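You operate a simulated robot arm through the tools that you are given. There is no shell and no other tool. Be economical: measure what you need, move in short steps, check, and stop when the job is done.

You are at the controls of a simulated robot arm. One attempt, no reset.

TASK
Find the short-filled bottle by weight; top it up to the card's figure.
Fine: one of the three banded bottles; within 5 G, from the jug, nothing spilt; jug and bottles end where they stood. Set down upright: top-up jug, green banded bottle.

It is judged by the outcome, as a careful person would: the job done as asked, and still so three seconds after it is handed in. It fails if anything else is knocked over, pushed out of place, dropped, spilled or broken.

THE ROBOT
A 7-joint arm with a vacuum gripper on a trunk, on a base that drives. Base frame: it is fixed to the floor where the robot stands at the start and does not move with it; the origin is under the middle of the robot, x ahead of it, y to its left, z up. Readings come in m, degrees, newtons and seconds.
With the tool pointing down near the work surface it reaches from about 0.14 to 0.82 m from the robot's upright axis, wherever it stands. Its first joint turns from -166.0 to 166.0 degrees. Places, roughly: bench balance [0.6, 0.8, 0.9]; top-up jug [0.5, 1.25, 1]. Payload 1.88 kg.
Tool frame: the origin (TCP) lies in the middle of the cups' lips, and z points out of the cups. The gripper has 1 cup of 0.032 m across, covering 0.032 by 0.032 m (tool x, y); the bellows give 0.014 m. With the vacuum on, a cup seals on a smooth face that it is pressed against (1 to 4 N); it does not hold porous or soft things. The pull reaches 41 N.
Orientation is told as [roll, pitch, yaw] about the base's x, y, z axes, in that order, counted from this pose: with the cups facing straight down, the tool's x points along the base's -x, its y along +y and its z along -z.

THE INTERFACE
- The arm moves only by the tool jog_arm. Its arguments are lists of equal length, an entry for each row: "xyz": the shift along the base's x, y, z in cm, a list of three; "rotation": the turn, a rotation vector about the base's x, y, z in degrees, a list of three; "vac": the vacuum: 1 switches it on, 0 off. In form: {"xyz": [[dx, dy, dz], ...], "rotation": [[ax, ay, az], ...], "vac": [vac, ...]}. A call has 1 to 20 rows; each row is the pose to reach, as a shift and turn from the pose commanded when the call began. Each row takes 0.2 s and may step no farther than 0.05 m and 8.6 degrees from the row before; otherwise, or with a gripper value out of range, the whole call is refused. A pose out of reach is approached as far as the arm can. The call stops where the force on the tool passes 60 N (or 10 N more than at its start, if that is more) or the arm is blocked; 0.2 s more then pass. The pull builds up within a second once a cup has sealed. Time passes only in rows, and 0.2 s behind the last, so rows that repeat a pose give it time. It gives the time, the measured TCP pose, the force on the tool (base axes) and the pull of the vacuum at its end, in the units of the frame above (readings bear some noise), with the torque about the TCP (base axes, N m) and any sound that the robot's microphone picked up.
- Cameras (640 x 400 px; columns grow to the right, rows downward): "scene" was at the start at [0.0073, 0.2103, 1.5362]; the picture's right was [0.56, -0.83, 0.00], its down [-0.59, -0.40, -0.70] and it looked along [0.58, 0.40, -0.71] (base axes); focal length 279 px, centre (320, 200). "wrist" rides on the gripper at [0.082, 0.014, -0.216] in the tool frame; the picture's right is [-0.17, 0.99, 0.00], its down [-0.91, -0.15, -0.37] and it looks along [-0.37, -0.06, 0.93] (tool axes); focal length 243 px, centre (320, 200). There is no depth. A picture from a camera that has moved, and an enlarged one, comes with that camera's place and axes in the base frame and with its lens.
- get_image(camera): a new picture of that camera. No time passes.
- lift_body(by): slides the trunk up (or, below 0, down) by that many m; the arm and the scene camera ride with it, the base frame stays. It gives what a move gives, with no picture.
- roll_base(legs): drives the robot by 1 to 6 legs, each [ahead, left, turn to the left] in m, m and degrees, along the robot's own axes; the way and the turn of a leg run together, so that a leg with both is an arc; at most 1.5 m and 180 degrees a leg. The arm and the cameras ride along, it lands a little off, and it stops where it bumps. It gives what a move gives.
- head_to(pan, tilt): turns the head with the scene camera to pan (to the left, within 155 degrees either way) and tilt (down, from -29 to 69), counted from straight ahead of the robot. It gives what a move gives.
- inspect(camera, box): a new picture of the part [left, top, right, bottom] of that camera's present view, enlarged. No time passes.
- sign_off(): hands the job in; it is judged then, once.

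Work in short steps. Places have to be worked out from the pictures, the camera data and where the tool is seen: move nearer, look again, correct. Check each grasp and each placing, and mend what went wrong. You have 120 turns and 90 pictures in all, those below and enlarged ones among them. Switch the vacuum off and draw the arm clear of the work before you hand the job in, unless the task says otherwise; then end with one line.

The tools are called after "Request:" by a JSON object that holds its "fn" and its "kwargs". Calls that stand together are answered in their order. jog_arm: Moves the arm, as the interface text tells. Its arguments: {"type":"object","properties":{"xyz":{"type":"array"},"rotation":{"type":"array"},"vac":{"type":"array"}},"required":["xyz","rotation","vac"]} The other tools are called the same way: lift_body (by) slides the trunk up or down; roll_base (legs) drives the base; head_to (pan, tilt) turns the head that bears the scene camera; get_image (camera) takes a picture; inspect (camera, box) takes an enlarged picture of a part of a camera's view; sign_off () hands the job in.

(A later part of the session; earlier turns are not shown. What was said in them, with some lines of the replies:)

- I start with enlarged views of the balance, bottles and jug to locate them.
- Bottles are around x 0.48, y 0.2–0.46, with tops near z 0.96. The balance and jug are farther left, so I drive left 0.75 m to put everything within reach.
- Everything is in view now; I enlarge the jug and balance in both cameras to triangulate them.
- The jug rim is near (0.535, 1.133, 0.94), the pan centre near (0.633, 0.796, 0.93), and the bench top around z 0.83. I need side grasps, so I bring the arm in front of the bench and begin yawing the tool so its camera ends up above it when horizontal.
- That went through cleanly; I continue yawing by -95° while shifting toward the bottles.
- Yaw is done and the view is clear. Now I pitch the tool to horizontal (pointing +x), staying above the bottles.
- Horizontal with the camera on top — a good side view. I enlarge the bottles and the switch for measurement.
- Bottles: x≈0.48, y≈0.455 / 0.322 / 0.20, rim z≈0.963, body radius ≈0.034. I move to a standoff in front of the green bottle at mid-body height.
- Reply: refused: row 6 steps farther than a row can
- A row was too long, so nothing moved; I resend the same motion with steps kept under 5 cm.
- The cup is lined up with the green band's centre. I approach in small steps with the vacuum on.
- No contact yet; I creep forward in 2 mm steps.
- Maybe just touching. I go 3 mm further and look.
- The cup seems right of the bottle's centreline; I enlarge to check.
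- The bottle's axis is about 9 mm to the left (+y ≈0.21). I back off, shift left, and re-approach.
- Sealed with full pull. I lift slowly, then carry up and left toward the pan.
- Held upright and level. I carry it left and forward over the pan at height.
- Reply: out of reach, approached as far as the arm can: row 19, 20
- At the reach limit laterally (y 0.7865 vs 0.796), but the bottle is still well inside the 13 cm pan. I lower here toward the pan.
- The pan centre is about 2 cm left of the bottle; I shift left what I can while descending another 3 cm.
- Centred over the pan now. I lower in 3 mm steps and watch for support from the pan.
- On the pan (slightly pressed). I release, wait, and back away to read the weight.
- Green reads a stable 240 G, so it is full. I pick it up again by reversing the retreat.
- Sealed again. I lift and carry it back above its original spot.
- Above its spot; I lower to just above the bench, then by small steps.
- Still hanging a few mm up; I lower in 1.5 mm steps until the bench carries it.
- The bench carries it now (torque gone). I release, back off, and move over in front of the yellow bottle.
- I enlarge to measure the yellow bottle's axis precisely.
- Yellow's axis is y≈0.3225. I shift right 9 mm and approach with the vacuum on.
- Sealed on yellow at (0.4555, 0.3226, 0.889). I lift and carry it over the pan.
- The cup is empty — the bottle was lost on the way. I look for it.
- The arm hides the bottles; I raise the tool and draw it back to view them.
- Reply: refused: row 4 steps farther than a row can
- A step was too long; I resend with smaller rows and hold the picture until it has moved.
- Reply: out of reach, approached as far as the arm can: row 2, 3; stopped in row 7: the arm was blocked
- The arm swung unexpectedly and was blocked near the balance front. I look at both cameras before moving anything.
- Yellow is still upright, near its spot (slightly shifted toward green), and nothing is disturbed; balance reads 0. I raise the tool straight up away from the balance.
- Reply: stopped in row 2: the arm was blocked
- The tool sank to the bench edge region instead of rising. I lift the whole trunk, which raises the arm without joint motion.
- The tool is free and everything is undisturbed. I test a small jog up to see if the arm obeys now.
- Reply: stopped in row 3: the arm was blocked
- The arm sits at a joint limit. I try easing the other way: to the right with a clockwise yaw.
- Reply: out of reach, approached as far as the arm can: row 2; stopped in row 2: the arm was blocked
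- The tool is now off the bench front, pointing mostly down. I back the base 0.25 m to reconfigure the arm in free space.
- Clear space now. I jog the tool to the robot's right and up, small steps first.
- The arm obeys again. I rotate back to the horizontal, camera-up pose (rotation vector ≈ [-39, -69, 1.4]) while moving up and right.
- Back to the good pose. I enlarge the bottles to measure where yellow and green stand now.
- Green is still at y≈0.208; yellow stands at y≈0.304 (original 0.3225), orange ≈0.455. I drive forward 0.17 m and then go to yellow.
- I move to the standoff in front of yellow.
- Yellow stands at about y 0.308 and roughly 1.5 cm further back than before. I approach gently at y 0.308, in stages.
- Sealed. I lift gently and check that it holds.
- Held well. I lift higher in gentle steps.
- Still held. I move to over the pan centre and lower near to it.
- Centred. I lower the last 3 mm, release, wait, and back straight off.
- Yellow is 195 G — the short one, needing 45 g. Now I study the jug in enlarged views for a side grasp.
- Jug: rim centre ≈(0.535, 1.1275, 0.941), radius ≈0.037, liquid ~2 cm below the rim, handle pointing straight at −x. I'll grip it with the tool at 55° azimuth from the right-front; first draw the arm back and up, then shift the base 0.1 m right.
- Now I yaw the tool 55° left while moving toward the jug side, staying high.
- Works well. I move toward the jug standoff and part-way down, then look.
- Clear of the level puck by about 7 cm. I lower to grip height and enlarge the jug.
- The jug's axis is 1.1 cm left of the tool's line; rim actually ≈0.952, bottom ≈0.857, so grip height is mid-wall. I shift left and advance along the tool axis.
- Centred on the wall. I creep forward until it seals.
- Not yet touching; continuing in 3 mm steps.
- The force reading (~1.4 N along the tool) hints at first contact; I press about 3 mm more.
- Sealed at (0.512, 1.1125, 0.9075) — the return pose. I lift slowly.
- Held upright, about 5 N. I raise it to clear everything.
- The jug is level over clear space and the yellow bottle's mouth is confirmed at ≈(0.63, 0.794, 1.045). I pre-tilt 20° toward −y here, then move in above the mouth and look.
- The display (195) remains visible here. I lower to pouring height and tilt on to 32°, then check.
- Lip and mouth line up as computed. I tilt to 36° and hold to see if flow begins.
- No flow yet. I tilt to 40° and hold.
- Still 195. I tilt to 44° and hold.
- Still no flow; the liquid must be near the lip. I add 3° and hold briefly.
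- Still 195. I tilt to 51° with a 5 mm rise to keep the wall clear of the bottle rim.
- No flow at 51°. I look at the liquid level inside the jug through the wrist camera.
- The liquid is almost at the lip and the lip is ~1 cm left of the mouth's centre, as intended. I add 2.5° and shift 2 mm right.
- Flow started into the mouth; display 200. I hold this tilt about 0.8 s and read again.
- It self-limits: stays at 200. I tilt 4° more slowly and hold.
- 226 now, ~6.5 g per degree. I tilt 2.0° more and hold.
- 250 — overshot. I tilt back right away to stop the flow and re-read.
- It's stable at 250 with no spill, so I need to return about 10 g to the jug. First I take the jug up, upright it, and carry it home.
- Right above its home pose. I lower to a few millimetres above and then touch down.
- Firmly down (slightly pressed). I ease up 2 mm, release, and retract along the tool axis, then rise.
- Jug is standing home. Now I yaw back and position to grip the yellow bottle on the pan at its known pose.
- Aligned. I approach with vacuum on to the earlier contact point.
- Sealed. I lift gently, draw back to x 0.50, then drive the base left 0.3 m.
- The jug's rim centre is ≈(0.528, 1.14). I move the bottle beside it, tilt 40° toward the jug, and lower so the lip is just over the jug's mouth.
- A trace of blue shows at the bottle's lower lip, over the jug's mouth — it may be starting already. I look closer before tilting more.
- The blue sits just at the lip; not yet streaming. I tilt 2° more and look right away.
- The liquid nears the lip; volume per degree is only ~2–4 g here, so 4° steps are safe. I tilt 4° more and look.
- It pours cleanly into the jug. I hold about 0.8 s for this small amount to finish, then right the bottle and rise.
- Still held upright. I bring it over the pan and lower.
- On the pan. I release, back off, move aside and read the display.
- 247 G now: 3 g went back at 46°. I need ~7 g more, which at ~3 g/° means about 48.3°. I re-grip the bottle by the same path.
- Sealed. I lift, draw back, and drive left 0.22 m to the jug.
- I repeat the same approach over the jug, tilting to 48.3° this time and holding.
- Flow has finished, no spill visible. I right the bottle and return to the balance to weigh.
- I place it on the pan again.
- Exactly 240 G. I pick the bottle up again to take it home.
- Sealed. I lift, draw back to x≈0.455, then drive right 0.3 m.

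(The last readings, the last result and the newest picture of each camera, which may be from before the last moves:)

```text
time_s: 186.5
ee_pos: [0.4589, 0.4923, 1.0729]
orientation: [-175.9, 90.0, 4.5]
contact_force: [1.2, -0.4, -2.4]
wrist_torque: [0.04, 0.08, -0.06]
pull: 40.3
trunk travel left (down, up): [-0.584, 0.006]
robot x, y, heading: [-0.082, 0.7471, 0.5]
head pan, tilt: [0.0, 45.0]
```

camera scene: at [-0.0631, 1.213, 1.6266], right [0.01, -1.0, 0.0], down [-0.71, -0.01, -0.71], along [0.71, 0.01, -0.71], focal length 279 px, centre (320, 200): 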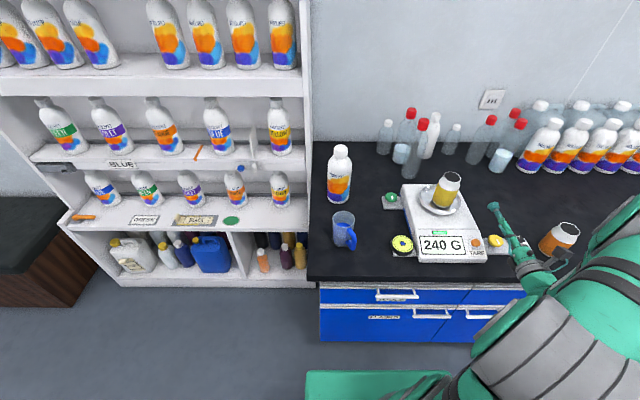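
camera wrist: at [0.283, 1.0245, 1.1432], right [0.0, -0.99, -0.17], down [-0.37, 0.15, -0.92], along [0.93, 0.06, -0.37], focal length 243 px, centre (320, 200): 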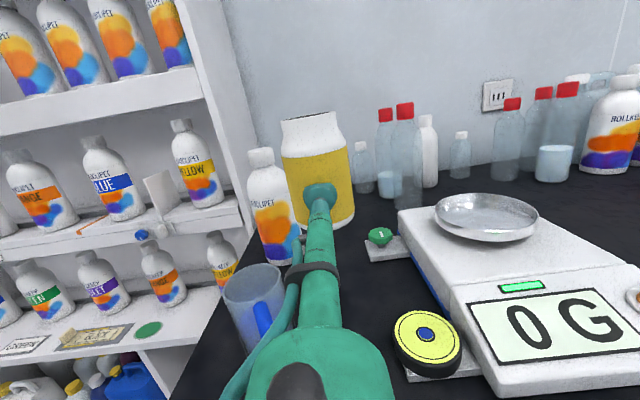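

I move right to above its home (0.455, 0.3226) and lower close to the bench.

Request:
{"fn": "jog_arm", "kwargs": {"xyz": [[0, -1, 0], [-0.2, -3.5, 0], [-0.3, -6, 0], [-0.3, -9, 0], [-0.3, -12, 0], [-0.3, -14.5, 0], [-0.3, -16.5, 0], [-0.3, -17, 0], [-0.3, -17, -2], [-0.3, -17, -4.5], [-0.3, -17, -7], [-0.3, -17, -9.5], [-0.3, -17, -12], [-0.3, -17, -14.5], [-0.3, -17, -16.3], [-0.3, -17, -17.3], [-0.3, -17, -17.8], [-0.3, -17, -17.8]], "rotation": [[0, 0, 0], [0, 0, 0], [0, 0, 0], [0, 0, 0], [0, 0, 0], [0, 0, 0], [0, 0, 0], [0, 0, 0], [0, 0, 0], [0, 0, 0], [0, 0, 0], [0, 0, 0], [0, 0, 0], [0, 0, 0], [0, 0, 0], [0, 0, 0], [0, 0, 0], [0, 0, 0]], "vac": [1, 1, 1, 1, 1, 1, 1, 1, 1, 1, 1, 1, 1, 1, 1, 1, 1, 1]}}

Request:
{"fn": "get_image", "kwargs": {"camera": "wrist"}}

```text
time_s: 190.3
ee_pos: [0.4575, 0.3218, 0.8953]
orientation: [-178.2, 89.9, 2.0]
contact_force: [-0.3, -0.3, -3.0]
wrist_torque: [0.0, 0.05, 0.02]
pull: 40.7
trunk travel left (down, up): [-0.584, 0.006]
robot x, y, heading: [-0.0808, 0.7495, 0.5]
head pan, tilt: [0.0, 45.0]
```

```text
5 pictures are left
camera wrist: at [0.2395, 0.3073, 0.9773], right [0.0, -0.99, -0.17], down [-0.37, 0.15, -0.92], along [0.93, 0.07, -0.37], focal length 243 px, centre (320, 200)
```

wrist: 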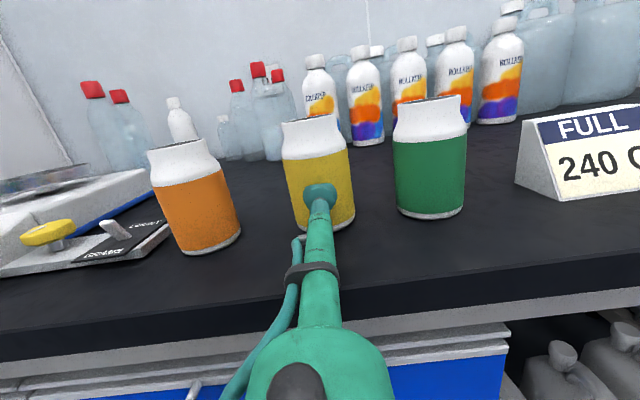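

Well placed between orange and green. I lower the last few millimetres.

Request:
{"fn": "jog_arm", "kwargs": {"xyz": [[0, 0, -0.15], [0, 0, -0.3], [0, 0, -0.45], [0, 0, -0.45], [0, 0, -0.45]], "rotation": [[0, 0, 0], [0, 0, 0], [0, 0, 0], [0, 0, 0], [0, 0, 0]], "vac": [1, 1, 1, 1, 1]}}

```text
time_s: 191.5
ee_pos: [0.4555, 0.3224, 0.8918]
orientation: [164.5, 89.6, -15.3]
contact_force: [0.1, 0.4, 7.9]
wrist_torque: [0.15, -0.15, 0.03]
pull: 41.0
trunk travel left (down, up): [-0.584, 0.006]
robot x, y, heading: [-0.0774, 0.7482, 0.5]
head pan, tilt: [0.0, 45.0]
```

It's on the bench and slightly pressed; I ease up 2 mm, release, wait, and back straight off.

Request:
{"fn": "jog_arm", "kwargs": {"xyz": [[0, 0, 0.1], [0, 0, 0.2], [0, 0, 0.2], [0, 0, 0.2], [0, 0, 0.2], [0, 0, 0.2], [0, 0, 0.2], [-0.4, 0, 0.2], [-1.2, 0, 0.2], [-3, 0, 0.2], [-6, 0, 0.2], [-10, 0, 0.2], [-10, 0, 0.2]], "rotation": [[0, 0, 0], [0, 0, 0], [0, 0, 0], [0, 0, 0], [0, 0, 0], [0, 0, 0], [0, 0, 0], [0, 0, 0], [0, 0, 0], [0, 0, 0], [0, 0, 0], [0, 0, 0], [0, 0, 0]], "vac": [1, 1, 0, 0, 0, 0, 0, 0, 0, 0, 0, 0, 0]}}

Request:
{"fn": "get_image", "kwargs": {"camera": "wrist"}}

```text
time_s: 194.3
ee_pos: [0.3549, 0.3234, 0.8918]
orientation: [-176.9, 89.8, 3.4]
contact_force: [-0.6, 0.3, -0.6]
wrist_torque: [0.0, 0.03, 0.02]
pull: 0.1
trunk travel left (down, up): [-0.584, 0.006]
robot x, y, heading: [-0.0784, 0.7494, 0.6]
head pan, tilt: [0.0, 45.0]
```

```text
4 pictures are left
camera wrist: at [0.1395, 0.3076, 0.9749], right [0.0, -0.99, -0.17], down [-0.37, 0.15, -0.92], along [0.93, 0.07, -0.37], focal length 243 px, centre (320, 200)
```

wrist: 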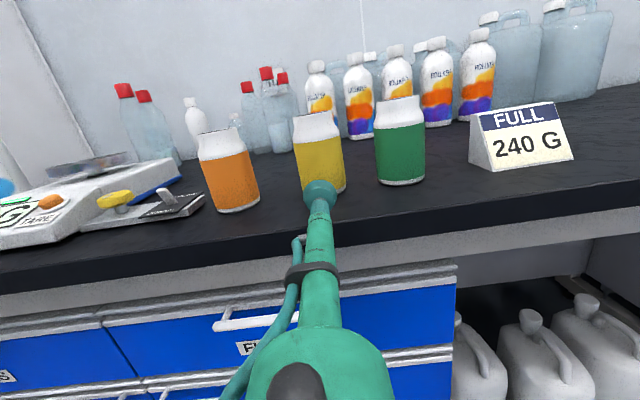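

All three bottles stand upright in line. I back the robot 0.2 m clear and take a last overview.

Request:
{"fn": "roll_base", "kwargs": {"legs": [[-0.2, 0, 0]]}}

Request:
{"fn": "get_image", "kwargs": {"camera": "scene"}}

```text
time_s: 195.9
ee_pos: [0.1567, 0.3211, 0.8928]
orientation: [-177.0, 89.9, 3.1]
contact_force: [0.2, 0.0, -0.7]
wrist_torque: [0.01, 0.01, 0.0]
pull: 0.1
trunk travel left (down, up): [-0.584, 0.006]
robot x, y, heading: [-0.2809, 0.7455, 0.4]
head pan, tilt: [0.0, 45.0]
```

```text
3 pictures are left
camera scene: at [-0.2599, 0.9113, 1.6265], right [0.01, -1.0, 0.0], down [-0.71, -0.01, -0.71], along [0.71, 0.01, -0.71], focal length 279 px, centre (320, 200)
```

scene: 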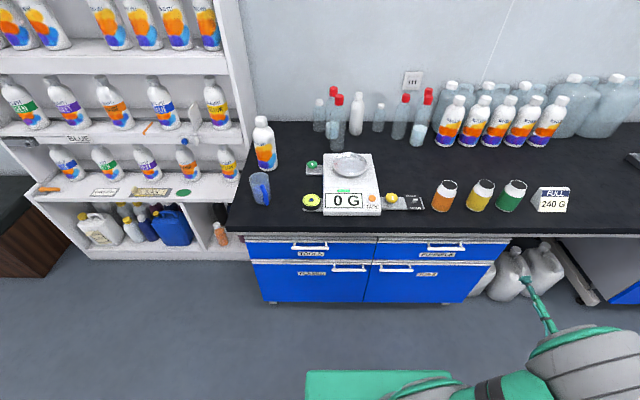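

Balance reads 0, and the jug and bottles are upright at their places with nothing spilt. The vacuum is off and the arm is clear, so I hand in.

Request:
{"fn": "sign_off", "kwargs": {}}

```text
The job is handed in.
```

The yellow-banded bottle was the short one, at 195 G. I topped it up from the jug to 240 G with nothing spilt, after overshooting to 250 G and pouring about 10 G back. I also weighed green, which is full at 240 G, but not orange. Yellow slipped from the grip once and landed upright. The jug and bottles are upright and back where they stood, though the jug is about 8 mm off with its handle turned roughly 25–30°.
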